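You operate a simulated robot arm through the tools that you are given. There is no shell and no other tool. Be economical: measure what you need, move in short steps, check, and stop when the job is done.

You run a simulated two-armed robot. Do the job below in one go: nothing can be reset, and whatever is moved stays where it is left.

## Task
Take the tread gauge and leave it in the black tray. Put the steel bush from the middle shelf of the grey parts trolley on top of the purple block. Take the purple pad and put it on the tread plate on the front of the trailer bed. Take the clear bulb on the front of the trailer bed and put it away on the top of the wiring bench. Stack the small carton labelled "clips" from the front of the trailer bed on top of the small carton labelled "fuses". Put one of the green nut caps from the rear of the trailer bed on top of the blue pad. Put the small white lamp on the white plate. Do these in any order. Set down upright: steel bush.

Only the result counts: the job must be done as asked and must still hold three seconds after the hand-in. Knocking over, shifting, dropping, spilling or breaking anything else fails it. Lids that push on must go on centred and level and be pressed home; caps that screw on are set level and turned clockwise until they are tight.

## Robot
Two 7-joint arms with fingered hands on one trunk, on a base that drives. Base frame: it is fixed to the floor where the robot stands at the start and does not move with it; the origin is under the middle of the robot, x ahead of it, y to its left, z up. Readings come in cm, degrees, newtons and seconds.
The left shoulder is at the start at [3, 11.9, 104.4], the right one opposite. With the tool pointing down near the work surface each hand reaches from about 28 to 58 cm from the robot's upright axis, wherever it stands, measured 20 degrees to its own side. Places, roughly: black tray (50x27x6 cm) [80, -330, 80]; blue pad (7x7x4 cm) [-170, -390, 70]; clear bulb (3x3x5 cm) [-160, -180, 70]; green nut cap (5x4x3 cm) [-150, -420, 70]; purple block [75, -125, 50]; purple pad (8x5x4 cm) [100, -170, 90]; small carton [-175, -200, 75]; small white lamp (9x5x3 cm) [-170, -450, 70]; steel bush (3x3x5 cm) [90, -130, 50]; top of the wiring bench [-50, -740, 90]; tread gauge [50, 0, 75]; tread plate (16x18x1 cm) [-160, -230, 70]; white plate (25x10x1 cm) [-160, -490, 70]. Payload 3.8 kg a hand.
The tool frame of a hand sits at the grasp point between the pads (the TCP): z along the fingers, y along the line on which they close. The tips reach 2.5 cm beyond it. Largest opening 8.8 cm; the body of the gripper starts 2.9 cm behind the TCP. The gripper is a hand of 4 fingers: y runs from the thumb to the fingers, the wrist lies at [-1.3, -10.6, -17.4] in the tool frame, and closing takes about 1.5 s.
Orientation is that of the tool frame in the base frame, as a unit quaternion [x, y, z, w]. With the fingers straight down and the wrist toward the robot, the tool's x, y and z point along [0, 1, 0], [1, 0, 0] and [0, 0, -1] of the base frame.

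## Interface
- The arms move only by the tool servo_tool. It takes "left_motion", "right_motion" or both (then of equal length, played together; a hand with none holds still); each is text: rows parted by semicolons, each of 6 numbers parted by spaces: the shift along the tool's x, y, z in mm, then the turn, a rotation vector about the tool's x, y, z in degrees. In form: dx dy dz ax ay az; .... A call has 1 to 20 rows; each row shifts and turns the commanded pose from where the row before left it, along the tool's axes as they then stand. "left_claw" and "right_claw" are, for a hand that has rows, the gripper command, from -1 (fully open) to 1 (shut), values between in proportion, set as the call begins (left out, the last holds). Each row takes 0.2 s and may step no farther than 5 cm and 8.6 degrees from the row before; otherwise, or with a gripper value out of range, the whole call is refused. A pose out of reach is approached as far as the arm can. The call stops where the force on the tool passes 40 N (or 10 N more than at its start, if that is more) or the arm is blocked; 0.2 s more then pass. Each finger travels about 15.3 cm/s and halts on what it meets, pressing with about 31 N; the grip force reading is that of the motor and also rises with nothing between the fingers. The clock runs only during rows and for 0.2 s after the last one: add rows that do not move to give the fingers time. It gives the time, the measured TCP pose, the force on the tool (base axes), the opening and the grip force at its end, in the units of the frame above (readings bear some noise), with the torque about the TCP (base axes, N m) and any sound that the robot's microphone picked up, and new pictures: "pictures" is both (left out), scene, wrist or none (wrist: the cameras of the hands that moved).
- Cameras (640 x 400 px; columns grow to the right, rows downward): "scene" is now at [4.82, -2.01, 158.23]; the picture's right is [-0.28, -0.96, 0.00], its down [-0.80, 0.23, -0.55] and it looks along [0.53, -0.16, -0.83] (base axes); focal length 258 px, centre (320, 200). "left" rides on the left gripper at [-6.4, -8.3, -9.8] in its tool frame; the picture's right is [-0.62, -0.37, 0.69], its down [0.71, -0.63, 0.30] and it looks along [0.32, 0.68, 0.65] (tool axes); focal length 265 px, centre (320, 200). "right" rides on the right gripper at [6.4, -8.3, -9.8] in its tool frame; the picture's right is [-0.62, 0.37, -0.69], its down [-0.71, -0.63, 0.30] and it looks along [-0.32, 0.68, 0.65] (tool axes); focal length 265 px, centre (320, 200). There is no depth. A picture from a camera that has moved, and an enlarged one, comes with that camera's place and axes in the base frame and with its lens.
- move_column(by): slides the trunk up (or, below 0, down) by that many cm; the arms and the scene camera ride with it, the base frame stays. It gives what a move gives, with no picture.
- base_move(legs): drives the robot by 1 to 6 legs, each [ahead, left, turn to the left] in cm, cm and degrees, along the robot's own axes; the way and the turn of a leg run together, so that a leg with both is an arc; at most 150 cm and 180 degrees a leg. The arms and the cameras ride along, it lands a little off, and it stops where it bumps. It gives what a move gives, and a new picture of the scene camera.
- set_fingers(index, middle, ring, thumb_bend, thumb_turn, hand): sets how far each is bent, from 0 (flat) to 1 (curled in); at 0.3 the hand is open as for a grip, at 0.7 the pads meet at the TCP. One left out holds its place. A second passes; each finger stops where it meets its share of the squeeze, and holds until it gets a number again. A gripper value or a shape takes the hand back. It gives what a move gives, with no picture; readings hold the bend of each and the force on the fingers (four entries, about 0 where the hand has none), thumb and palm. thumb_turn goes from beside the hand (0) to across from the fingers (1), as for a grip.
- set_grasp(shape, hand): the hand has 4 fingers and takes this shape, open, in about a second: jaw (thumb against the fingers, like two jaws); tri (thumb and two fingers); tip (a fingertip pinch); poke (one finger out to press); point (the index stretched); flat (the hand flat); cup (the hand cupped); fist (a fist). The gripper value then closes the fingers along that shape, each until it touches; the sizes above hold for jaw. It gives what a move gives, with no picture.
- head_to(pan, tilt): turns the head with the scene camera to pan (to the left, within 120 degrees either way) and tilt (down, from -29 to 69), counted from straight ahead of the robot. It gives what a move gives, and a new picture of the scene camera.
- zoom(camera, box): a new picture of the part [left, top, right, bottom] of that camera's present view, enlarged. No time passes.
- finish_job(): hands the job in; it is judged then, once.

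Go step by step. Nothing tells you exact positions but the pictures and the camera data: compare them with the known pose of the tool, close in by small moves and look again before you grip or let go. The budget is 207 turns and 260 pictures, counting those below and the enlarged ones. Unless the task says otherwise, let go and move clear before handing in.

The tools are called after ">>>" by a JSON object that holds its "op" and its "data". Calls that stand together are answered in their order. servo_tool: Moves the arms, as the interface text tells. Its arguments: {"type":"object","properties":{"left_motion":{"type":"string"},"left_claw":{"type":"number"},"right_motion":{"type":"string"},"right_claw":{"type":"number"},"pictures":{"type":"string","enum":["both","scene","wrist","none"]}},"required":[]} The other tools are called the same way: move_column (by) slides the trunk up or down; set_grasp (shape, hand) gives the hand a shape; set_fingers (index, middle, ring, thumb_bend, thumb_turn, hand) moves the fingers one by one; base_move (legs) drives the base; head_to (pan, tilt) turns the head that bears the scene camera; zoom (camera, box) takes an enlarged picture of a part of a camera's view; finish_job () hands the job in.

At the start:

```text
t: 0.0
left_eef_pos: [46.74, 16.19, 94.19]
left_orientation: [0.707, 0.707, -0.002, 0.0]
left_contact_force: [0.7, 0.2, 0.3]
left_ft_torque: [-0.02, 0.0, 0.02]
left_opening: 8.75
left_grasp_force: 0.1
left_shape: jaw
left_bend: [0.3, 0.3, 0.3, 0.3, 0.98]
left_finger forces: [0.1, 0.0, 0.0, 0.1, 0.0, 0.0]
right_eef_pos: [49.73, -29.43, 98.23]
right_orientation: [0.707, 0.707, 0.0, 0.0]
right_contact_force: [-0.2, -0.3, -0.8]
right_ft_torque: [-0.02, -0.01, 0.01]
right_opening: 8.77
right_grasp_force: 0.1
right_shape: jaw
right_bend: [0.3, 0.3, 0.3, 0.3, 0.98]
right_finger forces: [0.0, 0.0, 0.1, 0.0, 0.1, 0.0]
trunk travel left (down, up): [-20.0, 39.0]
robot x, y, heading: [-0.21, 0.27, -0.2]
head pan, tilt: [-16.4, 56.3]
```

scene: 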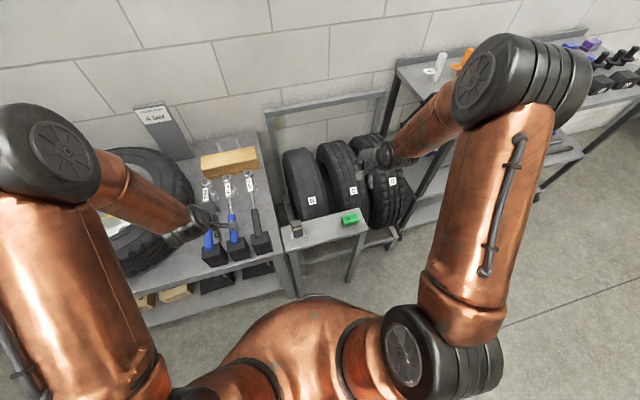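
right: 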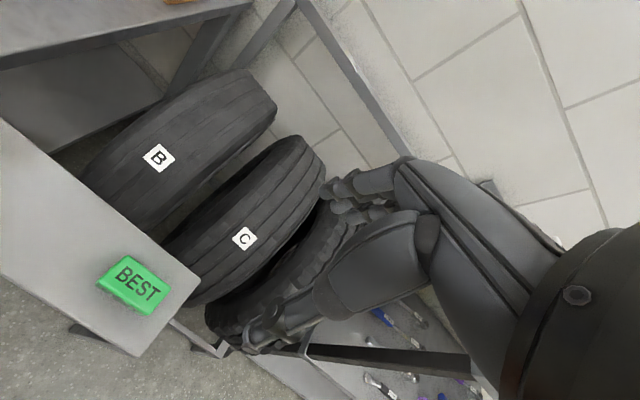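
left: 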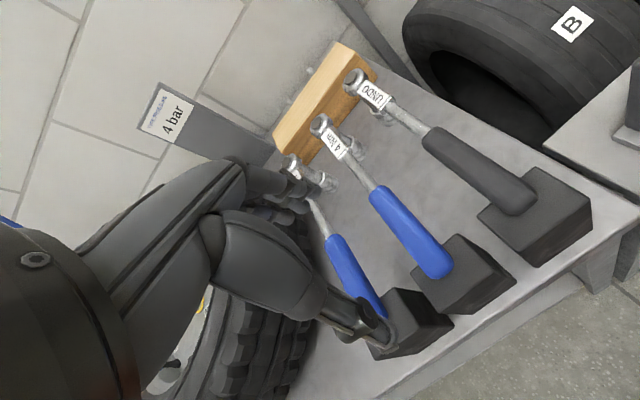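

I see the small stand with a dark item and a green "BEST" pad at about [48,-6,75]; the dark item is probably the tread gauge. I'll zoom in to look at it.

>>> {"op": "zoom", "data": {"camera": "scene", "box": [260, 190, 400, 278]}}

>>> {"op": "zoom", "data": {"camera": "scene", "box": [380, 20, 640, 182]}}

```text
4.55 times, centred on (330, 234) of scene
camera zoom: at [4.82, -2.01, 158.23], right [-0.28, -0.96, 0.0], down [-0.8, 0.23, -0.55], along [0.53, -0.16, -0.83], focal length 1173 px, centre (274, 46)
```

zoom: 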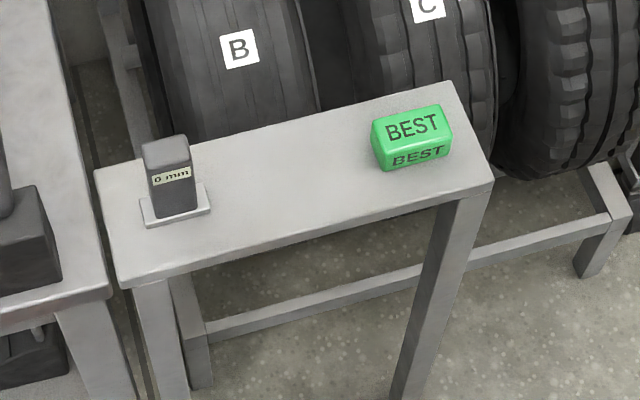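

```text
2.46 times, centred on (510, 101) of scene
camera zoom: at [4.82, -2.01, 158.23], right [-0.28, -0.96, 0.0], down [-0.8, 0.23, -0.55], along [0.53, -0.16, -0.83], focal length 635 px, centre (-148, 444)
```

zoom: 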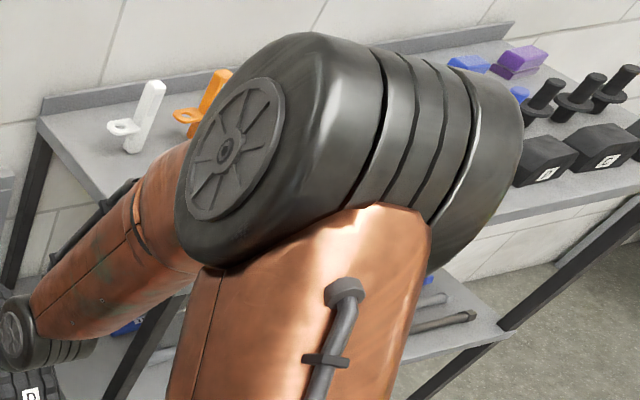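

The gauge stands on its foot plate at about [48,-6.7], with the stand top near z 70 and the gauge top near z 80. I'll bring the right hand over it and look with the wrist camera.

>>> {"op": "servo_tool", "data": {"right_motion": "45 0 0 0 0 0; 45 0 0 0 0 0; 45 0 0 0 0 0; 45 0 0 0 0 0; 45 -20 0 0 0 0; 0 0 0 0 0 0; 0 0 0 0 0 0"}}

```text
t: 1.6
left_eef_pos: [46.8, 16.21, 94.17]
left_orientation: [0.707, 0.707, 0.0, 0.0]
left_contact_force: [0.7, 0.1, -0.8]
left_ft_torque: [-0.03, 0.0, -0.02]
left_opening: 8.74
left_grasp_force: 0.1
left_shape: jaw
left_bend: [0.3, 0.3, 0.3, 0.3, 0.98]
left_finger forces: [0.0, 0.1, 0.1, 0.0, 0.0, 0.0]
right_eef_pos: [47.65, -6.83, 98.2]
right_orientation: [0.707, 0.707, 0.0, 0.0]
right_contact_force: [-0.4, 0.1, -0.5]
right_ft_torque: [0.0, 0.02, -0.02]
right_opening: 8.76
right_grasp_force: 0.0
right_shape: jaw
right_bend: [0.3, 0.3, 0.3, 0.3, 0.98]
right_finger forces: [0.0, 0.1, 0.0, 0.1, 0.0, 0.1]
trunk travel left (down, up): [-20.0, 39.0]
robot x, y, heading: [0.28, 0.12, -0.2]
head pan, tilt: [-16.4, 56.3]
camera scene: at [4.78, -1.93, 158.23], right [-0.28, -0.96, 0.0], down [-0.8, 0.23, -0.55], along [0.53, -0.16, -0.83], focal length 258 px, centre (320, 200)
camera right: at [39.35, -0.35, 108.06], right [0.37, -0.62, 0.69], down [-0.63, -0.71, -0.3], along [0.68, -0.32, -0.65], focal length 265 px, centre (320, 200)
```

scene: 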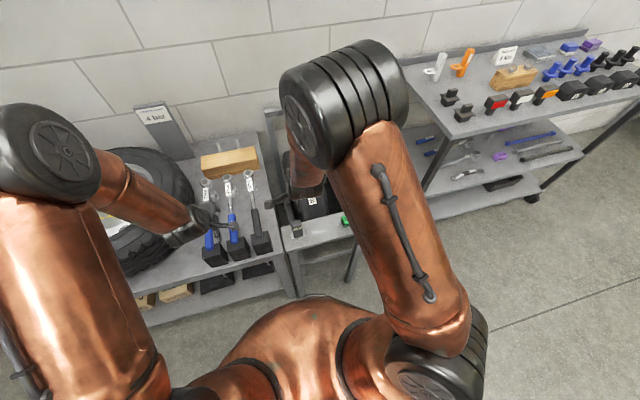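
right: 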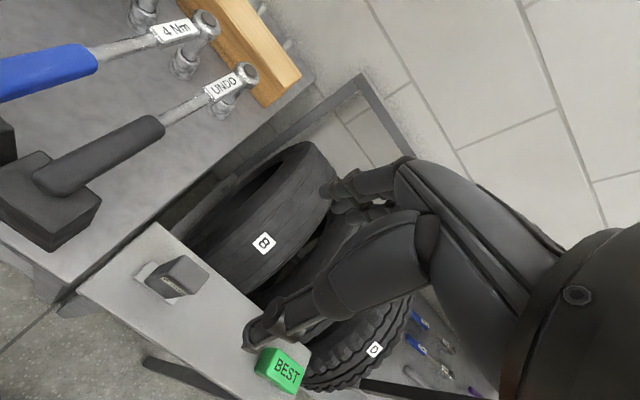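

Gauge visible in the right wrist view; I'll zoom to measure it better.

>>> {"op": "zoom", "data": {"camera": "right", "box": [100, 220, 260, 320]}}

```text
4.00 times, centred on (180, 270) of right
camera zoom: at [39.35, -0.35, 108.06], right [0.37, -0.62, 0.69], down [-0.63, -0.71, -0.3], along [0.68, -0.32, -0.65], focal length 1062 px, centre (880, -80)
```

zoom: 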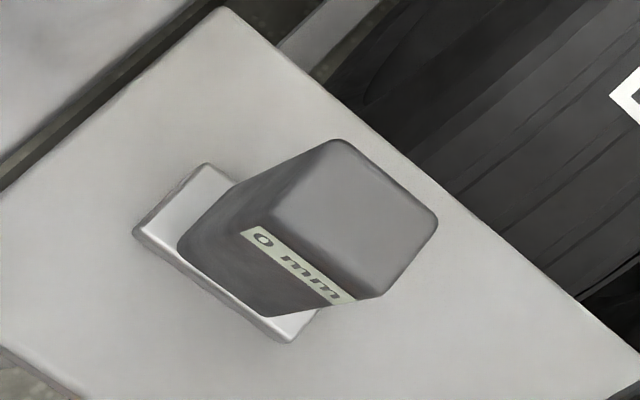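

Gauge centre is about [48.0,-6.2], top at 79, roughly 3.4 × 2.7 cm. I'll part-close the hand and descend to just above it.

>>> {"op": "servo_tool", "data": {"right_motion": "6 3 40 0 0 0; 0 0 40 0 0 0; 0 0 40 0 0 0; 0 0 0 0 0 0; 0 0 0 0 0 0", "right_claw": -0.5}}

```text
t: 2.8
left_eef_pos: [46.78, 16.11, 94.15]
left_orientation: [0.707, 0.707, 0.0, 0.0]
left_contact_force: [0.5, 0.3, 0.1]
left_ft_torque: [0.03, 0.01, 0.0]
left_opening: 8.76
left_grasp_force: 0.1
left_shape: jaw
left_bend: [0.3, 0.3, 0.3, 0.3, 0.98]
left_finger forces: [0.0, 0.0, 0.0, 0.1, 0.0, 0.0]
right_eef_pos: [48.02, -6.29, 86.22]
right_orientation: [0.707, 0.708, 0.0, 0.0]
right_contact_force: [0.2, 0.1, -0.3]
right_ft_torque: [-0.02, 0.03, 0.0]
right_opening: 6.64
right_grasp_force: 0.0
right_shape: jaw
right_bend: [0.27, 0.35, 0.32, 0.54, 0.99]
right_finger forces: [0.0, 0.0, 0.0, 0.0, 0.1, 0.0]
trunk travel left (down, up): [-20.0, 39.0]
robot x, y, heading: [-0.07, -0.26, -0.1]
head pan, tilt: [-16.4, 56.3]
camera scene: at [4.86, -1.99, 158.23], right [-0.28, -0.96, 0.0], down [-0.8, 0.23, -0.55], along [0.53, -0.16, -0.83], focal length 258 px, centre (320, 200)
camera right: at [39.68, 0.22, 96.11], right [0.37, -0.62, 0.69], down [-0.63, -0.71, -0.3], along [0.68, -0.32, -0.65], focal length 265 px, centre (320, 200)
```

scene: 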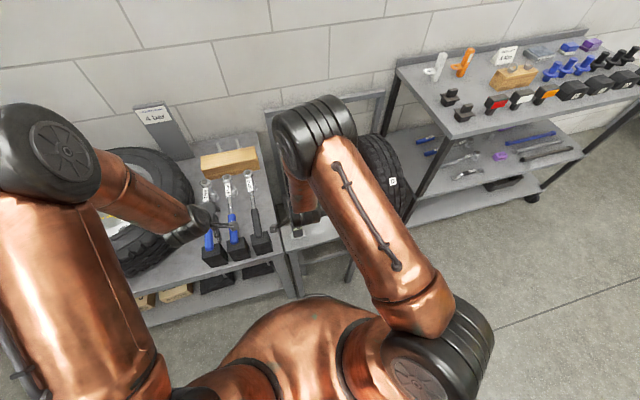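
right: 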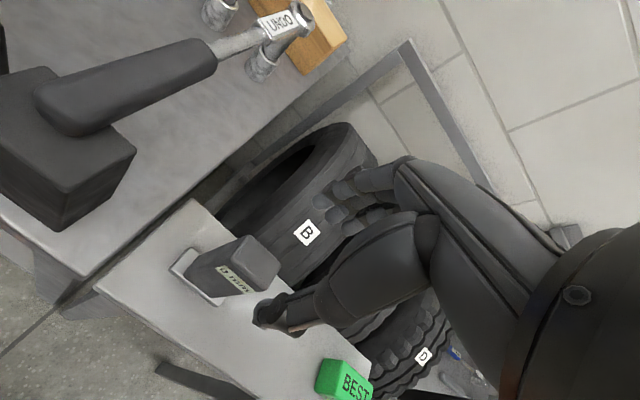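

Gauge lines up with the TCP at [48.05,-6.1]. Descending to z 77.

>>> {"op": "servo_tool", "data": {"right_motion": "1 0 30 0 0 0; 0 0 30 0 0 0; 0 0 20 0 0 0; 0 0 12 0 0 0; 0 0 0 0 0 0", "pictures": "wrist"}}

```text
t: 4.0
left_eef_pos: [46.69, 16.11, 94.32]
left_orientation: [0.707, 0.707, 0.0, 0.001]
left_contact_force: [-1.4, 0.4, -0.3]
left_ft_torque: [0.0, 0.0, 0.0]
left_opening: 8.77
left_grasp_force: 0.1
left_shape: jaw
left_bend: [0.3, 0.3, 0.3, 0.3, 0.98]
left_finger forces: [0.1, 0.0, 0.0, 0.0, 0.0, 0.0]
right_eef_pos: [48.01, -6.19, 76.99]
right_orientation: [0.707, 0.707, 0.0, 0.0]
right_contact_force: [0.0, 0.3, 0.1]
right_ft_torque: [-0.02, -0.01, -0.02]
right_opening: 6.63
right_grasp_force: 0.0
right_shape: jaw
right_bend: [0.27, 0.35, 0.32, 0.54, 0.99]
right_finger forces: [0.0, 0.1, 0.0, 0.0, 0.0, 0.0]
trunk travel left (down, up): [-20.0, 39.0]
robot x, y, heading: [-0.16, 0.19, 0.1]
head pan, tilt: [-16.4, 56.3]
camera right: at [39.64, 0.24, 86.83], right [0.37, -0.62, 0.69], down [-0.63, -0.71, -0.3], along [0.68, -0.32, -0.65], focal length 265 px, centre (320, 200)
```

right: 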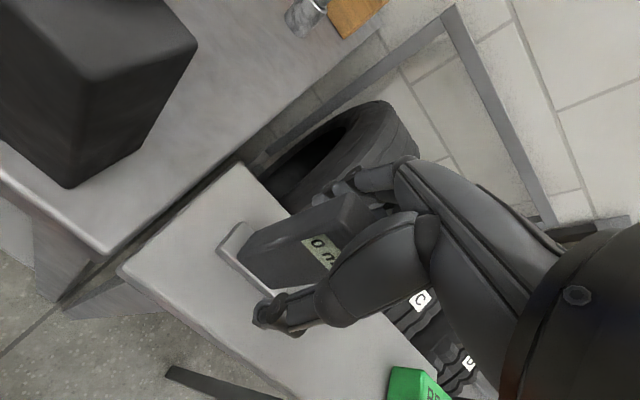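

The gauge sits between thumb and fingers. Closing.

>>> {"op": "servo_tool", "data": {"right_motion": "0 0 0 0 0 0; 0 0 0 0 0 0; 0 0 0 0 0 0; 0 0 0 0 0 0; 0 0 0 0 0 0; 0 0 0 0 0 0; 0 0 0 0 0 0; 0 0 -20 0 0 0; 0 0 -30 0 0 0; 0 0 -40 0 0 0; 0 0 0 0 0 0", "right_claw": 1}}

```text
t: 6.4
left_eef_pos: [46.89, 16.13, 94.19]
left_orientation: [0.707, 0.707, -0.001, -0.001]
left_contact_force: [0.8, 0.0, -0.5]
left_ft_torque: [0.0, 0.03, 0.0]
left_opening: 8.76
left_grasp_force: 0.0
left_shape: jaw
left_bend: [0.3, 0.3, 0.3, 0.3, 0.98]
left_finger forces: [0.1, 0.0, 0.1, 0.0, 0.1, 0.0]
right_eef_pos: [48.07, -6.19, 86.1]
right_orientation: [0.707, 0.708, -0.001, 0.0]
right_contact_force: [0.3, 0.7, -2.5]
right_ft_torque: [0.01, -0.01, 0.0]
right_opening: 1.96
right_grasp_force: 31.1
right_shape: jaw
right_bend: [0.73, 0.57, 0.65, 0.75, 1.0]
right_finger forces: [17.5, 9.5, 0.0, 0.0, 27.0, 0.1]
trunk travel left (down, up): [-20.0, 39.0]
robot x, y, heading: [0.39, -0.16, -0.3]
head pan, tilt: [-16.4, 56.3]
camera scene: at [4.9, -2.0, 158.22], right [-0.28, -0.96, 0.0], down [-0.8, 0.23, -0.55], along [0.53, -0.16, -0.83], focal length 258 px, centre (320, 200)
camera right: at [39.75, 0.23, 95.93], right [0.37, -0.62, 0.69], down [-0.63, -0.71, -0.3], along [0.68, -0.32, -0.65], focal length 265 px, centre (320, 200)
```

scene: 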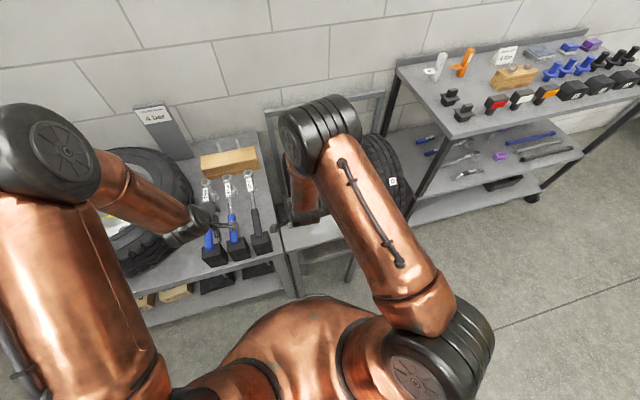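
right: 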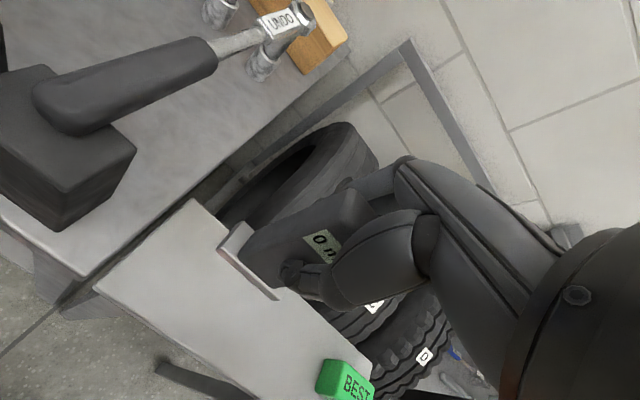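

The gauge is held. I'll lift it more and look to the right before driving.

>>> {"op": "servo_tool", "data": {"right_motion": "0 0 -40 0 0 0; 0 0 -40 0 0 0; 0 0 -40 0 0 0; 0 0 0 0 0 0", "pictures": "none"}}

>>> {"op": "base_move", "data": {"legs": [[-20, 0, 0]]}}

>>> {"op": "head_to", "data": {"pan": -75, "tilt": 25}}

>>> {"op": "head_to", "data": {"pan": -120, "tilt": 20}}

```text
t: 7.4
left_eef_pos: [46.8, 16.19, 94.15]
left_orientation: [0.707, 0.707, 0.0, 0.0]
left_contact_force: [0.7, -0.9, -0.1]
left_ft_torque: [0.01, -0.01, 0.0]
left_opening: 8.76
left_grasp_force: 0.0
left_shape: jaw
left_bend: [0.3, 0.3, 0.3, 0.3, 0.98]
left_finger forces: [0.0, 0.1, 0.0, 0.0, 0.0, 0.0]
right_eef_pos: [48.09, -6.27, 98.13]
right_orientation: [0.707, 0.708, -0.001, -0.001]
right_contact_force: [0.1, -0.1, -2.1]
right_ft_torque: [-0.02, -0.03, -0.02]
right_opening: 1.95
right_grasp_force: 31.3
right_shape: jaw
right_bend: [0.73, 0.57, 0.65, 0.75, 1.0]
right_finger forces: [17.3, 9.6, 0.1, 0.0, 27.0, 0.0]
trunk travel left (down, up): [-20.0, 39.0]
robot x, y, heading: [-0.04, -0.46, 0.3]
head pan, tilt: [-16.4, 56.3]
```

```text
t: 9.0
left_eef_pos: [26.91, 16.32, 94.3]
left_orientation: [0.707, 0.707, 0.001, 0.0]
left_contact_force: [0.1, 0.4, -0.1]
left_ft_torque: [0.02, -0.01, 0.0]
left_opening: 8.78
left_grasp_force: 0.2
left_shape: jaw
left_bend: [0.3, 0.3, 0.3, 0.3, 0.98]
left_finger forces: [0.0, 0.0, 0.0, 0.0, 0.0, 0.0]
right_eef_pos: [28.15, -6.26, 98.11]
right_orientation: [0.707, 0.708, 0.001, 0.0]
right_contact_force: [-0.8, -1.5, -2.3]
right_ft_torque: [0.0, -0.03, 0.02]
right_opening: 1.94
right_grasp_force: 30.9
right_shape: jaw
right_bend: [0.73, 0.57, 0.65, 0.75, 1.0]
right_finger forces: [17.4, 9.6, 0.0, 0.1, 27.0, 0.1]
trunk travel left (down, up): [-20.0, 39.0]
robot x, y, heading: [-20.02, 0.12, -0.0]
head pan, tilt: [-16.4, 56.3]
camera scene: at [-15.16, -2.0, 158.23], right [-0.28, -0.96, 0.0], down [-0.8, 0.23, -0.55], along [0.53, -0.16, -0.83], focal length 258 px, centre (320, 200)
```

scene: 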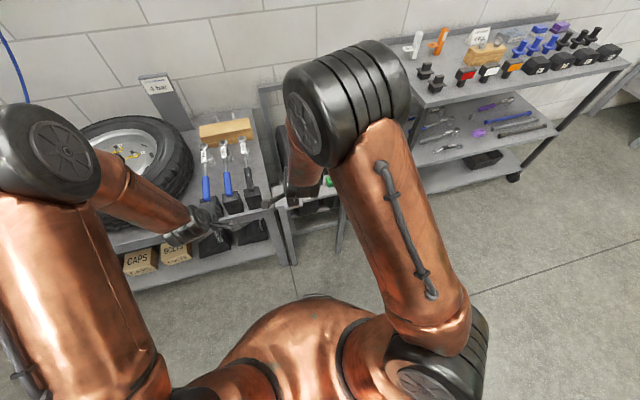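

```text
t: 10.3
left_eef_pos: [27.05, 16.2, 94.05]
left_orientation: [0.707, 0.707, 0.0, 0.0]
left_contact_force: [0.1, -0.3, 1.7]
left_ft_torque: [0.02, 0.01, 0.02]
left_opening: 8.77
left_grasp_force: 0.0
left_shape: jaw
left_bend: [0.3, 0.3, 0.3, 0.3, 0.98]
left_finger forces: [0.0, 0.0, 0.0, 0.0, 0.0, 0.0]
right_eef_pos: [28.26, -6.16, 97.99]
right_orientation: [0.707, 0.707, 0.001, 0.0]
right_contact_force: [0.6, -0.3, -1.6]
right_ft_torque: [-0.03, 0.04, -0.01]
right_opening: 1.92
right_grasp_force: 31.0
right_shape: jaw
right_bend: [0.73, 0.57, 0.65, 0.75, 1.0]
right_finger forces: [17.5, 9.6, 0.1, 0.1, 27.0, 0.0]
trunk travel left (down, up): [-20.0, 39.0]
robot x, y, heading: [-19.85, -0.24, -0.1]
head pan, tilt: [-75.0, 25.0]
camera scene: at [-19.38, -8.91, 162.79], right [-0.97, -0.26, 0.0], down [-0.11, 0.41, -0.91], along [0.24, -0.87, -0.42], focal length 258 px, centre (320, 200)
```

scene: 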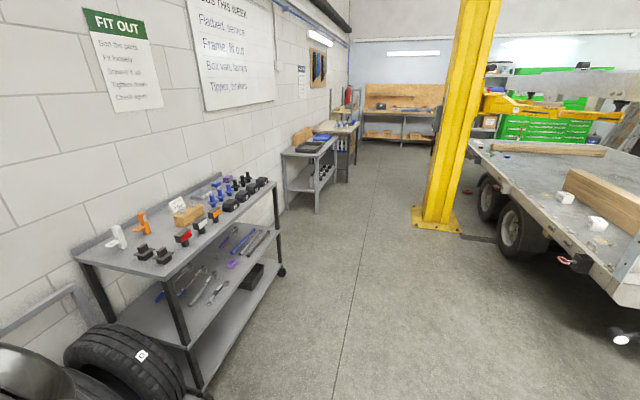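

```text
t: 11.4
left_eef_pos: [27.1, 16.19, 94.23]
left_orientation: [0.707, 0.707, 0.001, 0.0]
left_contact_force: [-0.7, 0.4, 0.5]
left_ft_torque: [-0.03, -0.02, 0.01]
left_opening: 8.77
left_grasp_force: 0.0
left_shape: jaw
left_bend: [0.3, 0.3, 0.3, 0.3, 0.98]
left_finger forces: [0.0, 0.0, 0.0, 0.1, 0.0, 0.0]
right_eef_pos: [28.27, -6.26, 98.16]
right_orientation: [0.708, 0.707, 0.0, 0.0]
right_contact_force: [-0.1, -0.1, -1.7]
right_ft_torque: [0.0, -0.03, -0.04]
right_opening: 1.93
right_grasp_force: 31.0
right_shape: jaw
right_bend: [0.73, 0.57, 0.65, 0.75, 1.0]
right_finger forces: [17.3, 9.6, 0.1, 0.0, 27.0, 0.0]
trunk travel left (down, up): [-20.0, 39.0]
robot x, y, heading: [-19.61, 0.05, -0.0]
head pan, tilt: [-120.0, 20.0]
camera scene: at [-26.42, -8.09, 163.61], right [-0.87, 0.5, 0.0], down [0.17, 0.3, -0.94], along [-0.47, -0.81, -0.34], focal length 258 px, centre (320, 200)
```

scene: 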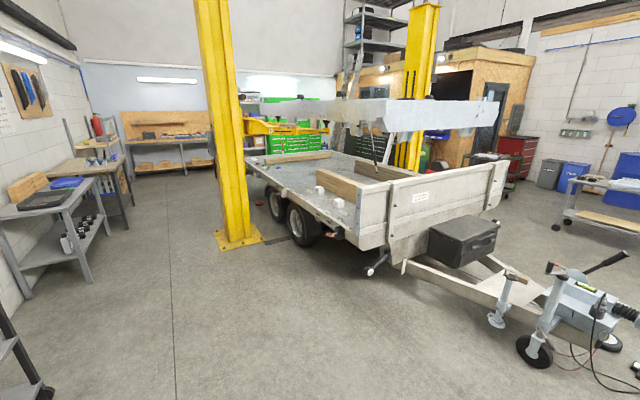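

The way is clear: trolley first, then the bench with the black tray beyond it, and the yellow lift column near [-85,-317]. I'll drive right along x=-20 to stand near the black tray.

>>> {"op": "base_move", "data": {"legs": [[0, -150, 0], [0, -150, 0]]}}

>>> {"op": "head_to", "data": {"pan": -10, "tilt": 40}}

```text
t: 25.9
left_eef_pos: [25.57, -285.65, 94.23]
left_orientation: [0.709, 0.705, 0.0, 0.0]
left_contact_force: [-0.2, 0.0, -0.4]
left_ft_torque: [-0.01, 0.0, 0.0]
left_opening: 8.77
left_grasp_force: 0.1
left_shape: jaw
left_bend: [0.3, 0.3, 0.3, 0.3, 0.98]
left_finger forces: [0.1, 0.0, 0.1, 0.0, 0.1, 0.0]
right_eef_pos: [26.72, -307.97, 97.99]
right_orientation: [0.708, 0.706, 0.0, 0.0]
right_contact_force: [0.9, -0.4, -1.7]
right_ft_torque: [0.0, 0.01, -0.02]
right_opening: 1.94
right_grasp_force: 31.2
right_shape: jaw
right_bend: [0.73, 0.57, 0.65, 0.75, 1.0]
right_finger forces: [17.5, 9.6, 0.1, 0.0, 27.0, 0.0]
trunk travel left (down, up): [-20.0, 39.0]
robot x, y, heading: [-21.19, -301.77, -0.4]
head pan, tilt: [-120.0, 20.0]
camera scene: at [-27.96, -309.64, 163.61], right [-0.86, 0.5, 0.0], down [0.17, 0.3, -0.94], along [-0.47, -0.81, -0.34], focal length 258 px, centre (320, 200)
```

scene: 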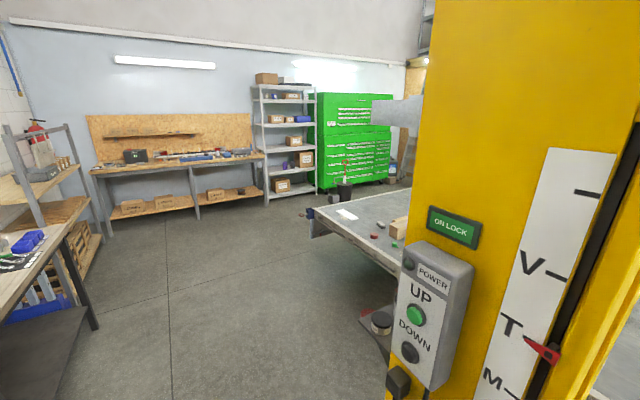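

```text
t: 27.8
left_eef_pos: [25.58, -285.53, 94.24]
left_orientation: [0.709, 0.705, 0.0, 0.0]
left_contact_force: [0.3, 0.0, -0.1]
left_ft_torque: [0.01, -0.02, -0.02]
left_opening: 8.76
left_grasp_force: 0.1
left_shape: jaw
left_bend: [0.3, 0.3, 0.3, 0.3, 0.98]
left_finger forces: [0.1, 0.0, 0.0, 0.0, 0.0, 0.0]
right_eef_pos: [26.81, -308.05, 98.1]
right_orientation: [0.709, 0.705, 0.0, 0.0]
right_contact_force: [-1.2, 0.6, -0.9]
right_ft_torque: [0.03, 0.04, -0.03]
right_opening: 1.96
right_grasp_force: 31.1
right_shape: jaw
right_bend: [0.73, 0.57, 0.65, 0.75, 1.0]
right_finger forces: [17.4, 9.6, 0.0, 0.1, 27.0, 0.0]
trunk travel left (down, up): [-20.0, 39.0]
robot x, y, heading: [-21.4, -301.92, -0.4]
head pan, tilt: [-10.0, 40.0]
camera scene: at [-14.9, -303.08, 160.46], right [-0.18, -0.98, 0.0], down [-0.63, 0.11, -0.77], along [0.75, -0.14, -0.64], focal length 258 px, centre (320, 200)
```

scene: 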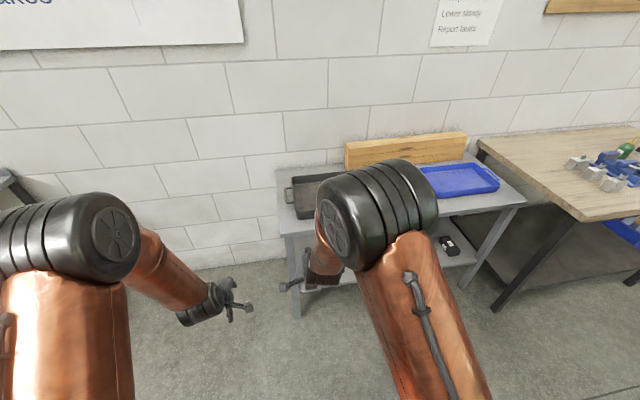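

The black tray is to the front right, its near-left corner at about [73,-309,77]. I'll drive forward so the right hand is over it.

>>> {"op": "base_move", "data": {"legs": [[0, -16, 0.4], [49, 0, 0]]}}

>>> {"op": "head_to", "data": {"pan": -5, "tilt": 58}}

>>> {"op": "servo_tool", "data": {"right_motion": "0 0 0 0 0 0", "pictures": "wrist"}}

```text
t: 31.7
left_eef_pos: [74.57, -301.05, 94.14]
left_orientation: [0.706, 0.708, 0.0, -0.001]
left_contact_force: [0.3, -0.6, -0.1]
left_ft_torque: [0.01, 0.04, -0.01]
left_opening: 8.76
left_grasp_force: 0.1
left_shape: jaw
left_bend: [0.3, 0.3, 0.3, 0.3, 0.98]
left_finger forces: [0.0, 0.0, 0.1, 0.0, 0.1, 0.1]
right_eef_pos: [75.72, -323.35, 98.06]
right_orientation: [0.706, 0.708, -0.001, 0.0]
right_contact_force: [-0.7, -0.2, -1.7]
right_ft_torque: [0.01, 0.01, -0.04]
right_opening: 1.95
right_grasp_force: 31.5
right_shape: jaw
right_bend: [0.73, 0.57, 0.65, 0.75, 1.0]
right_finger forces: [17.4, 9.6, 0.0, 0.0, 27.0, 0.2]
trunk travel left (down, up): [-20.0, 39.0]
robot x, y, heading: [27.64, -317.64, 0.1]
head pan, tilt: [-10.0, 40.0]
camera scene: at [34.11, -318.8, 160.46], right [-0.17, -0.99, 0.0], down [-0.63, 0.11, -0.77], along [0.75, -0.13, -0.64], focal length 258 px, centre (320, 200)
```

scene: 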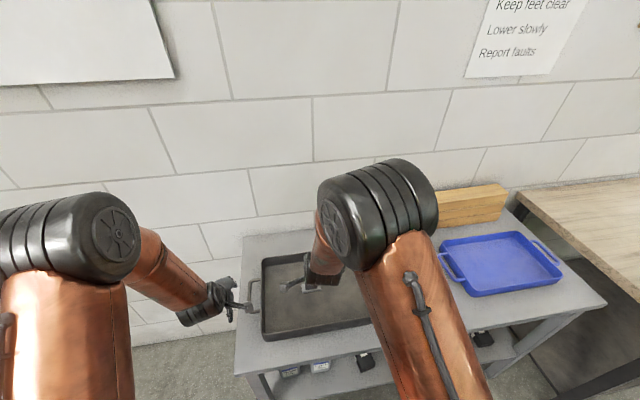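

```text
t: 32.5
left_eef_pos: [74.41, -301.02, 94.16]
left_orientation: [0.706, 0.708, -0.001, 0.0]
left_contact_force: [0.8, 0.1, -0.1]
left_ft_torque: [0.0, -0.03, -0.04]
left_opening: 8.77
left_grasp_force: 0.2
left_shape: jaw
left_bend: [0.3, 0.3, 0.3, 0.3, 0.98]
left_finger forces: [0.0, 0.0, 0.0, 0.1, 0.0, 0.0]
right_eef_pos: [75.64, -323.37, 98.05]
right_orientation: [0.706, 0.708, 0.0, 0.0]
right_contact_force: [0.1, 0.1, -1.2]
right_ft_torque: [-0.01, 0.01, -0.01]
right_opening: 1.97
right_grasp_force: 30.9
right_shape: jaw
right_bend: [0.73, 0.57, 0.65, 0.75, 1.0]
right_finger forces: [17.4, 9.7, 0.0, 0.1, 27.0, 0.0]
trunk travel left (down, up): [-20.0, 39.0]
robot x, y, heading: [27.35, -317.01, 0.2]
head pan, tilt: [-5.0, 58.0]
camera scene: at [32.49, -317.93, 158.03], right [-0.08, -1.0, 0.0], down [-0.84, 0.07, -0.53], along [0.53, -0.04, -0.85], focal length 258 px, centre (320, 200)
```

scene: 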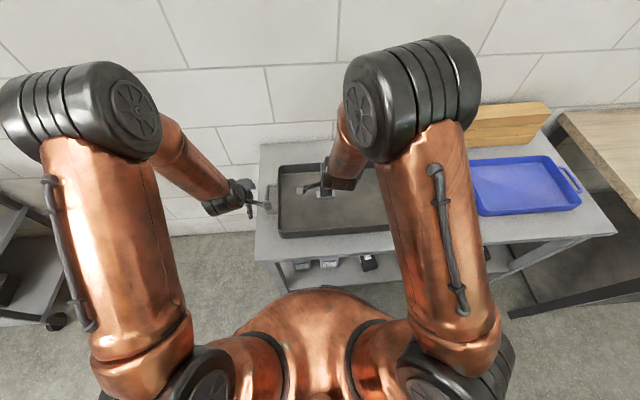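

```text
t: 32.9
left_eef_pos: [74.38, -301.0, 94.27]
left_orientation: [0.706, 0.708, -0.001, 0.0]
left_contact_force: [0.5, -1.3, -0.5]
left_ft_torque: [-0.02, 0.0, 0.01]
left_opening: 8.78
left_grasp_force: 0.1
left_shape: jaw
left_bend: [0.3, 0.3, 0.3, 0.3, 0.98]
left_finger forces: [0.0, 0.1, 0.1, 0.1, 0.1, 0.0]
right_eef_pos: [75.64, -323.41, 98.11]
right_orientation: [0.706, 0.709, 0.0, 0.0]
right_contact_force: [0.5, -0.2, -2.5]
right_ft_torque: [0.0, 0.0, -0.01]
right_opening: 1.89
right_grasp_force: 30.7
right_shape: jaw
right_bend: [0.73, 0.57, 0.65, 0.75, 1.0]
right_finger forces: [17.4, 9.6, 0.0, 0.0, 27.0, 0.1]
trunk travel left (down, up): [-20.0, 39.0]
robot x, y, heading: [27.43, -317.47, 0.2]
head pan, tilt: [-5.0, 58.0]
camera right: at [67.29, -317.01, 107.97], right [0.37, -0.62, 0.69], down [-0.63, -0.72, -0.3], along [0.68, -0.32, -0.65], focal length 265 px, centre (320, 200)
```

right: 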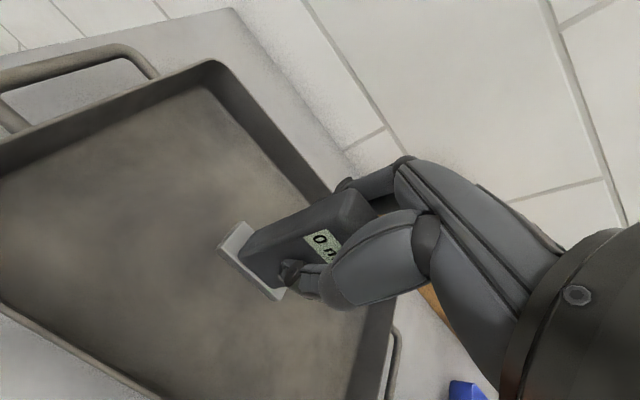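

Hand is above the tray. Shifting 4 cm further in and lowering until light contact.

>>> {"op": "servo_tool", "data": {"right_motion": "-10 40 0 0 0 0; 0 0 40 0 0 0; 0 0 40 0 0 0; 0 0 0 0 0 0", "pictures": "wrist"}}

```text
t: 33.9
left_eef_pos: [74.27, -301.08, 94.27]
left_orientation: [0.706, 0.708, -0.001, 0.001]
left_contact_force: [-0.2, -0.2, 0.2]
left_ft_torque: [-0.04, 0.01, 0.03]
left_opening: 8.79
left_grasp_force: 0.0
left_shape: jaw
left_bend: [0.3, 0.3, 0.3, 0.3, 0.98]
left_finger forces: [0.0, 0.1, 0.0, 0.0, 0.0, 0.0]
right_eef_pos: [79.59, -324.35, 89.9]
right_orientation: [0.706, 0.709, 0.0, 0.0]
right_contact_force: [-0.3, -0.4, -2.1]
right_ft_torque: [0.0, 0.0, -0.01]
right_opening: 1.95
right_grasp_force: 31.3
right_shape: jaw
right_bend: [0.73, 0.57, 0.65, 0.75, 1.0]
right_finger forces: [17.4, 9.6, 0.1, 0.0, 27.0, 0.0]
trunk travel left (down, up): [-20.0, 39.0]
robot x, y, heading: [27.35, -317.21, 0.4]
head pan, tilt: [-5.0, 58.0]
camera right: at [71.24, -317.92, 99.9], right [0.37, -0.62, 0.69], down [-0.63, -0.72, -0.3], along [0.68, -0.32, -0.65], focal length 265 px, centre (320, 200)
```

right: 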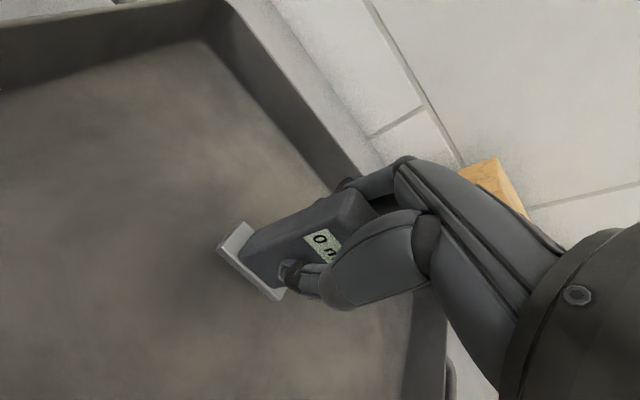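

>>> {"op": "servo_tool", "data": {"right_motion": "0 0 20 0 0 0; 0 0 10 0 0 0; 0 0 0 0 0 0", "pictures": "wrist"}}

```text
t: 34.7
left_eef_pos: [74.2, -301.03, 94.36]
left_orientation: [0.706, 0.708, 0.001, 0.0]
left_contact_force: [0.7, -0.6, 0.4]
left_ft_torque: [0.0, 0.04, 0.0]
left_opening: 8.76
left_grasp_force: 0.1
left_shape: jaw
left_bend: [0.3, 0.3, 0.3, 0.3, 0.98]
left_finger forces: [0.0, 0.0, 0.1, 0.0, 0.1, 0.0]
right_eef_pos: [79.66, -324.28, 87.18]
right_orientation: [0.706, 0.709, 0.003, 0.002]
right_contact_force: [-4.4, -1.6, 18.7]
right_ft_torque: [-0.04, -0.01, 0.03]
right_opening: 2.02
right_grasp_force: 30.6
right_shape: jaw
right_bend: [0.73, 0.57, 0.65, 0.75, 1.0]
right_finger forces: [18.1, 10.6, 0.0, 0.0, 33.1, 0.0]
trunk travel left (down, up): [-20.0, 39.0]
robot x, y, heading: [27.61, -317.29, 0.0]
head pan, tilt: [-5.0, 58.0]
camera right: at [71.25, -317.93, 97.09], right [0.37, -0.62, 0.69], down [-0.63, -0.72, -0.31], along [0.69, -0.32, -0.65], focal length 265 px, centre (320, 200)
```

right: 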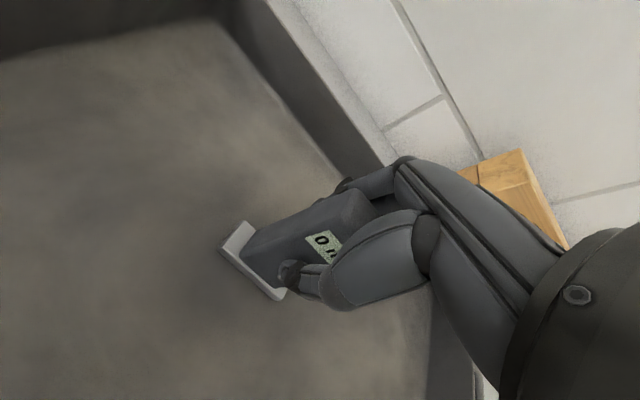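

Contact with the tray floor. I'll ease off 2 mm, open partly, then rise.

>>> {"op": "servo_tool", "data": {"right_motion": "0 0 -2 0 0 0; 0 0 0 0 0 0; 0 0 0 0 0 0", "pictures": "none"}}

>>> {"op": "servo_tool", "data": {"right_motion": "0 0 0 0 0 0; 0 0 0 0 0 0; 0 0 0 0 0 0; 0 0 0 0 0 0; 0 0 0 0 0 0; 0 0 -10 0 0 0; 0 0 -40 0 0 0; 0 0 -50 0 0 0; 0 0 -50 0 0 0; 0 0 0 0 0 0", "right_claw": -0.5, "pictures": "wrist"}}

```text
t: 35.5
left_eef_pos: [74.26, -300.91, 94.07]
left_orientation: [0.706, 0.708, 0.001, 0.0]
left_contact_force: [-0.3, 0.2, 0.3]
left_ft_torque: [-0.02, 0.03, 0.02]
left_opening: 8.77
left_grasp_force: 0.0
left_shape: jaw
left_bend: [0.3, 0.3, 0.3, 0.3, 0.98]
left_finger forces: [0.0, 0.0, 0.1, 0.1, 0.0, 0.0]
right_eef_pos: [79.62, -324.27, 87.31]
right_orientation: [0.707, 0.708, 0.0, 0.001]
right_contact_force: [0.7, 0.1, 11.8]
right_ft_torque: [0.01, -0.09, 0.02]
right_opening: 2.02
right_grasp_force: 31.1
right_shape: jaw
right_bend: [0.73, 0.57, 0.65, 0.75, 1.0]
right_finger forces: [19.4, 11.5, 0.1, 0.0, 30.4, 0.0]
trunk travel left (down, up): [-20.0, 39.0]
robot x, y, heading: [27.7, -317.42, -0.2]
head pan, tilt: [-5.0, 58.0]
```

```text
t: 37.7
left_eef_pos: [74.33, -301.02, 94.13]
left_orientation: [0.706, 0.709, 0.0, -0.001]
left_contact_force: [0.1, -0.3, -0.4]
left_ft_torque: [0.02, 0.02, 0.01]
left_opening: 8.75
left_grasp_force: 0.1
left_shape: jaw
left_bend: [0.3, 0.3, 0.3, 0.3, 0.98]
left_finger forces: [0.0, 0.0, 0.0, 0.0, 0.0, 0.1]
right_eef_pos: [79.53, -324.48, 102.29]
right_orientation: [0.706, 0.708, -0.001, -0.001]
right_contact_force: [0.2, 0.8, -0.4]
right_ft_torque: [-0.02, 0.03, 0.01]
right_opening: 6.57
right_grasp_force: 0.1
right_shape: jaw
right_bend: [0.27, 0.36, 0.33, 0.54, 0.99]
right_finger forces: [0.1, 0.0, 0.1, 0.0, 0.0, 0.0]
trunk travel left (down, up): [-20.0, 39.0]
robot x, y, heading: [27.28, -317.14, 0.1]
head pan, tilt: [-5.0, 58.0]
camera right: at [71.3, -318.13, 112.17], right [0.37, -0.62, 0.69], down [-0.63, -0.72, -0.3], along [0.68, -0.32, -0.65], focal length 265 px, centre (320, 200)
```

right: 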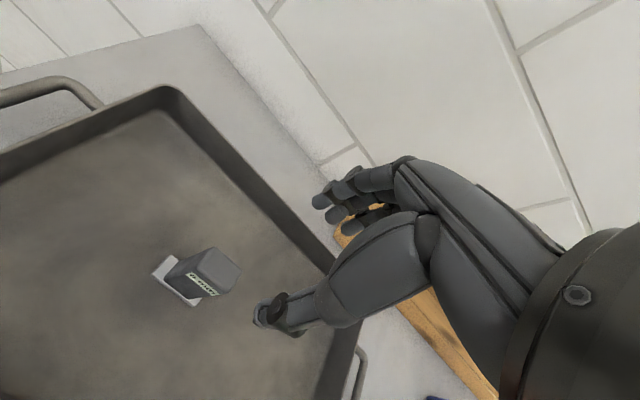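

The gauge stands in the tray. Next comes the trolley: back off, drive left to face it, and look.

>>> {"op": "base_move", "data": {"legs": [[-47, 0, 0], [0, 150, 0], [0, 32, 0], [15, 0, 0]]}}

>>> {"op": "head_to", "data": {"pan": 0, "tilt": 38}}

```text
t: 50.3
left_eef_pos: [40.1, -117.9, 94.09]
left_orientation: [0.701, 0.713, -0.001, -0.001]
left_contact_force: [0.9, -0.4, -0.3]
left_ft_torque: [0.02, 0.05, 0.0]
left_opening: 8.76
left_grasp_force: 0.0
left_shape: jaw
left_bend: [0.3, 0.3, 0.3, 0.3, 0.98]
left_finger forces: [0.1, 0.1, 0.1, 0.1, 0.0, 0.0]
right_eef_pos: [45.64, -141.23, 102.16]
right_orientation: [0.701, 0.713, 0.0, -0.001]
right_contact_force: [0.7, -0.8, -0.6]
right_ft_torque: [-0.02, -0.02, 0.01]
right_opening: 6.61
right_grasp_force: 0.1
right_shape: jaw
right_bend: [0.27, 0.36, 0.33, 0.54, 0.99]
right_finger forces: [0.0, 0.1, 0.0, 0.0, 0.0, 0.0]
trunk travel left (down, up): [-20.0, 39.0]
robot x, y, heading: [-6.54, -135.12, 0.8]
head pan, tilt: [-5.0, 58.0]
camera scene: at [-1.47, -135.34, 158.02], right [-0.07, -1.0, 0.0], down [-0.85, 0.06, -0.53], along [0.53, -0.04, -0.85], focal length 258 px, centre (320, 200)
```

scene: 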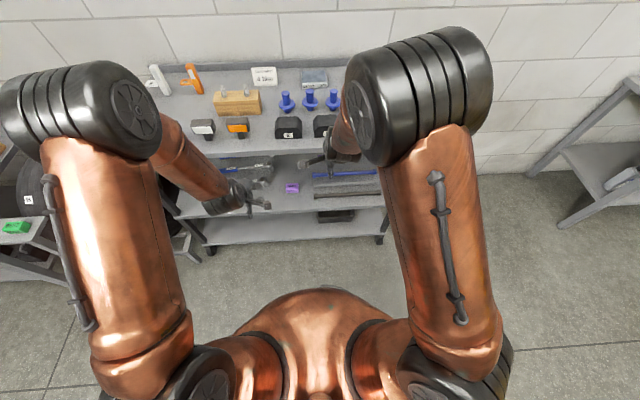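

```text
t: 51.1
left_eef_pos: [39.99, -117.89, 94.26]
left_orientation: [0.701, 0.713, 0.0, 0.0]
left_contact_force: [-0.9, -0.2, 0.6]
left_ft_torque: [0.02, 0.0, 0.02]
left_opening: 8.77
left_grasp_force: 0.0
left_shape: jaw
left_bend: [0.3, 0.3, 0.3, 0.3, 0.98]
left_finger forces: [0.0, 0.1, 0.0, 0.0, 0.0, 0.1]
right_eef_pos: [45.42, -141.29, 102.23]
right_orientation: [0.701, 0.713, 0.0, 0.0]
right_contact_force: [0.5, -0.2, 0.1]
right_ft_torque: [0.01, 0.02, 0.0]
right_opening: 6.59
right_grasp_force: 0.1
right_shape: jaw
right_bend: [0.27, 0.36, 0.33, 0.54, 0.99]
right_finger forces: [0.1, 0.0, 0.0, 0.1, 0.0, 0.0]
trunk travel left (down, up): [-20.0, 39.0]
robot x, y, heading: [-6.37, -134.89, 1.1]
head pan, tilt: [0.0, 38.0]
camera scene: at [0.04, -134.72, 160.76], right [0.02, -1.0, 0.0], down [-0.62, -0.01, -0.79], along [0.79, 0.01, -0.62], focal length 258 px, centre (320, 200)
```

scene: 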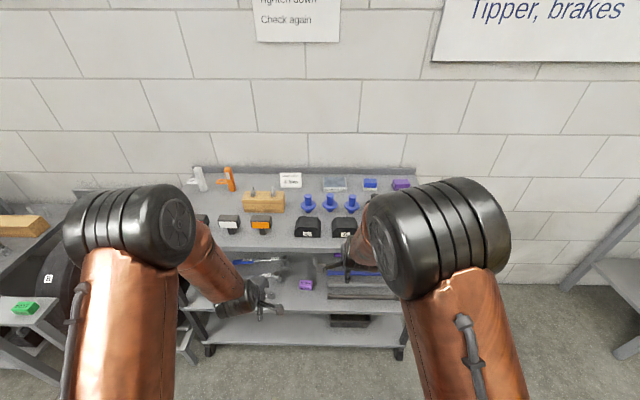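

Arms hide part of the shelf; I'll zoom into the middle and top shelf.

>>> {"op": "zoom", "data": {"camera": "scene", "box": [180, 230, 420, 380]}}

>>> {"op": "zoom", "data": {"camera": "scene", "box": [180, 150, 420, 300]}}

```text
2.67 times, centred on (300, 305) of scene
camera zoom: at [0.04, -134.72, 160.76], right [0.02, -1.0, 0.0], down [-0.62, -0.01, -0.79], along [0.79, 0.01, -0.62], focal length 688 px, centre (373, -80)
```

zoom: 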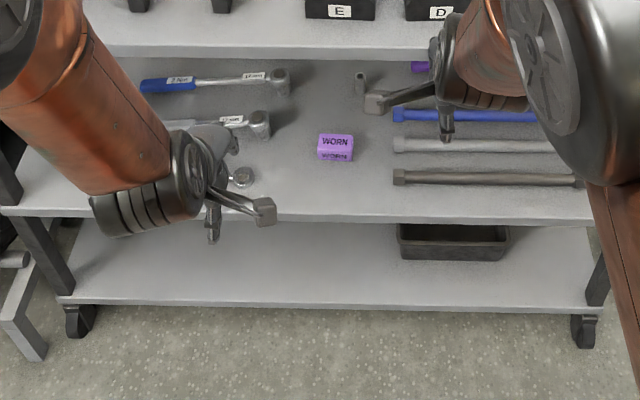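

```text
2.67 times, centred on (300, 225) of scene
camera zoom: at [0.04, -134.72, 160.76], right [0.02, -1.0, 0.0], down [-0.62, -0.01, -0.79], along [0.79, 0.01, -0.62], focal length 688 px, centre (373, 133)
```

zoom: 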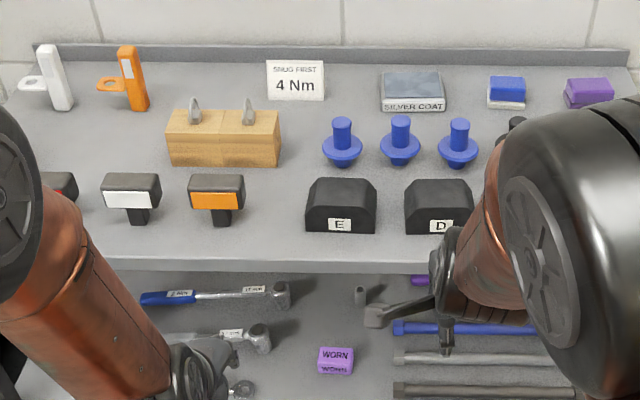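

WORN (purple block) top is near [72.6,-127,53] and the bush, a small grey cylinder, near [87,-131,50] under the top shelf. It needs a forward-tilted reach, so I'll yaw and tilt the right hand here in free space, then lower the trunk.

>>> {"op": "servo_tool", "data": {"right_motion": "0 0 0 0 0 -8.2; 0 0 0 0 0 -8.2; 0 0 0 0 0 -8.2; 0 0 0 0 0 -8.2; 0 0 0 0 0 -8.2; 0 0 0 0 0 -8.2; 0 0 0 0 0 -8.2; 0 0 0 0 0 -8.2; 0 0 0 0 0 -8.2; 0 0 0 0 0 -8.2; 0 0 0 0 0 -8.2; 0 0 0 0 -7.86 0; 0 0 0 0 -7.86 0; 0 0 0 0 -7.86 0; 0 0 0 0 -7.86 0; 0 0 0 0 -7.86 0; 0 0 0 0 -7.86 0; 0 0 0 0 -7.86 0; 0 0 0 0 0 0", "left_motion": "40 0 0 0 0 0; 40 0 0 0 0 0; 40 0 0 0 0 0; 40 0 0 0 0 0; 0 0 0 0 0 0; 0 0 0 0 0 0; 0 0 0 0 0 0; 0 0 0 0 0 0; 0 0 0 0 0 0; 0 0 0 0 0 0; 0 0 0 0 0 0; 0 0 0 0 0 0; 0 0 0 0 0 0; 0 0 0 0 0 0; 0 0 0 0 0 0; 0 0 0 0 0 0; 0 0 0 0 0 0; 0 0 0 0 0 0; 0 0 0 0 0 0", "right_claw": -1, "pictures": "scene"}}

>>> {"op": "move_column", "data": {"by": -20}}

```text
t: 55.1
left_eef_pos: [39.59, -101.84, 94.25]
left_orientation: [0.701, 0.713, 0.0, 0.0]
left_contact_force: [-0.3, 0.6, 0.6]
left_ft_torque: [0.03, 0.01, 0.01]
left_opening: 8.77
left_grasp_force: 0.2
left_shape: jaw
left_bend: [0.3, 0.3, 0.3, 0.3, 0.98]
left_finger forces: [0.0, 0.0, 0.1, 0.1, 0.1, 0.0]
right_eef_pos: [45.59, -141.24, 102.24]
right_orientation: [-0.009, 0.886, 0.005, 0.463]
right_contact_force: [0.3, 0.7, -0.3]
right_ft_torque: [0.01, 0.02, -0.02]
right_opening: 8.8
right_grasp_force: 0.1
right_shape: jaw
right_bend: [0.3, 0.3, 0.3, 0.3, 0.98]
right_finger forces: [0.1, 0.0, 0.0, 0.1, 0.0, 0.0]
trunk travel left (down, up): [-20.0, 39.0]
robot x, y, heading: [-6.38, -134.66, 0.9]
head pan, tilt: [0.0, 38.0]
camera scene: at [0.05, -134.74, 160.76], right [0.02, -1.0, 0.0], down [-0.62, -0.01, -0.79], along [0.79, 0.01, -0.62], focal length 258 px, centre (320, 200)
```

scene: 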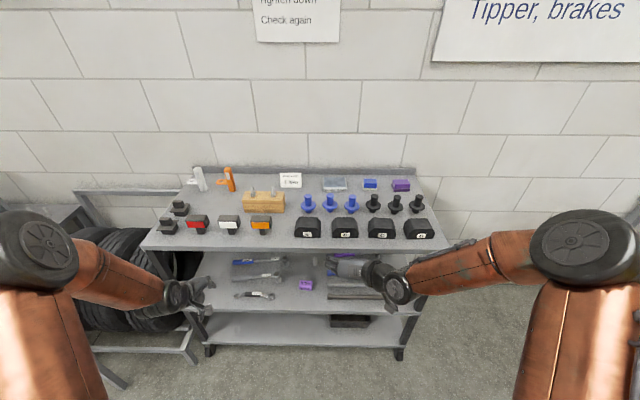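

```text
t: 57.3
left_eef_pos: [39.55, -101.85, 74.22]
left_orientation: [0.701, 0.713, 0.0, 0.0]
left_contact_force: [0.2, -0.5, -0.3]
left_ft_torque: [0.01, -0.01, -0.01]
left_opening: 8.75
left_grasp_force: 0.1
left_shape: jaw
left_bend: [0.3, 0.3, 0.3, 0.3, 0.98]
left_finger forces: [0.0, 0.1, 0.0, 0.1, 0.0, 0.0]
right_eef_pos: [45.65, -141.17, 82.24]
right_orientation: [-0.009, 0.887, 0.005, 0.461]
right_contact_force: [0.1, 0.0, 1.0]
right_ft_torque: [0.01, 0.01, 0.01]
right_opening: 8.78
right_grasp_force: 0.0
right_shape: jaw
right_bend: [0.3, 0.3, 0.3, 0.3, 0.98]
right_finger forces: [0.1, 0.0, 0.0, 0.0, 0.0, 0.1]
trunk travel left (down, up): [0.0, 59.0]
robot x, y, heading: [-6.45, -134.89, 1.0]
head pan, tilt: [0.0, 38.0]
```

>>> {"op": "servo_tool", "data": {"right_motion": "27.8 20 19.5 0 0 0; 27.8 20 19.5 0 0 0; 27.8 20 19.5 0 0 0; 27.8 20 19.5 0 0 0; 27.8 20 19.5 0 0 0; 0 0 0 0 0 0; 0 0 0 0 0 0"}}

```text
t: 58.9
left_eef_pos: [39.61, -101.69, 74.13]
left_orientation: [0.701, 0.714, 0.0, 0.0]
left_contact_force: [0.0, -0.1, 0.4]
left_ft_torque: [0.01, 0.02, 0.0]
left_opening: 8.77
left_grasp_force: 0.1
left_shape: jaw
left_bend: [0.3, 0.3, 0.3, 0.3, 0.98]
left_finger forces: [0.0, 0.0, 0.0, 0.0, 0.0, 0.0]
right_eef_pos: [45.43, -131.11, 65.49]
right_orientation: [-0.01, 0.887, 0.005, 0.462]
right_contact_force: [-0.3, -1.0, -0.4]
right_ft_torque: [-0.02, 0.0, -0.02]
right_opening: 8.82
right_grasp_force: 0.2
right_shape: jaw
right_bend: [0.3, 0.3, 0.3, 0.3, 0.98]
right_finger forces: [0.1, 0.0, 0.0, 0.0, 0.1, 0.0]
trunk travel left (down, up): [0.0, 59.0]
robot x, y, heading: [-6.57, -135.06, 1.2]
head pan, tilt: [0.0, 38.0]
camera scene: at [0.06, -134.72, 140.76], right [0.02, -1.0, 0.0], down [-0.62, -0.01, -0.79], along [0.79, 0.01, -0.62], focal length 258 px, centre (320, 200)
camera right: at [33.82, -139.71, 65.83], right [-0.22, 0.36, 0.91], down [0.67, -0.62, 0.41], along [0.71, 0.7, -0.11], focal length 265 px, centre (320, 200)
```

scene: 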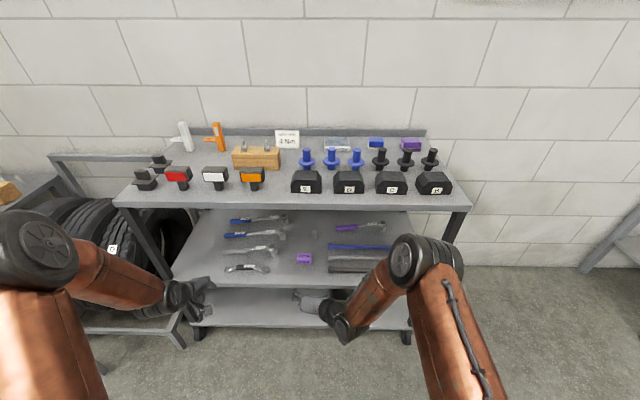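
right: 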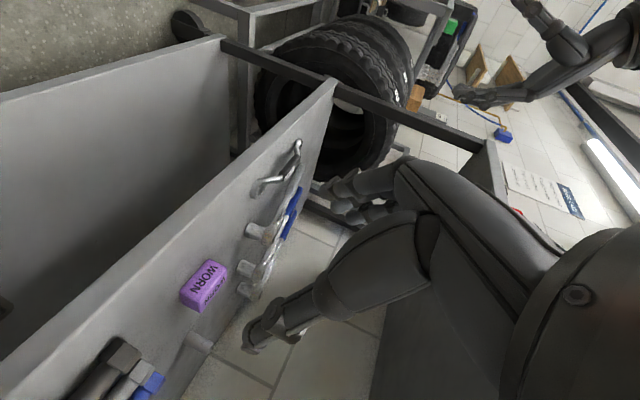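

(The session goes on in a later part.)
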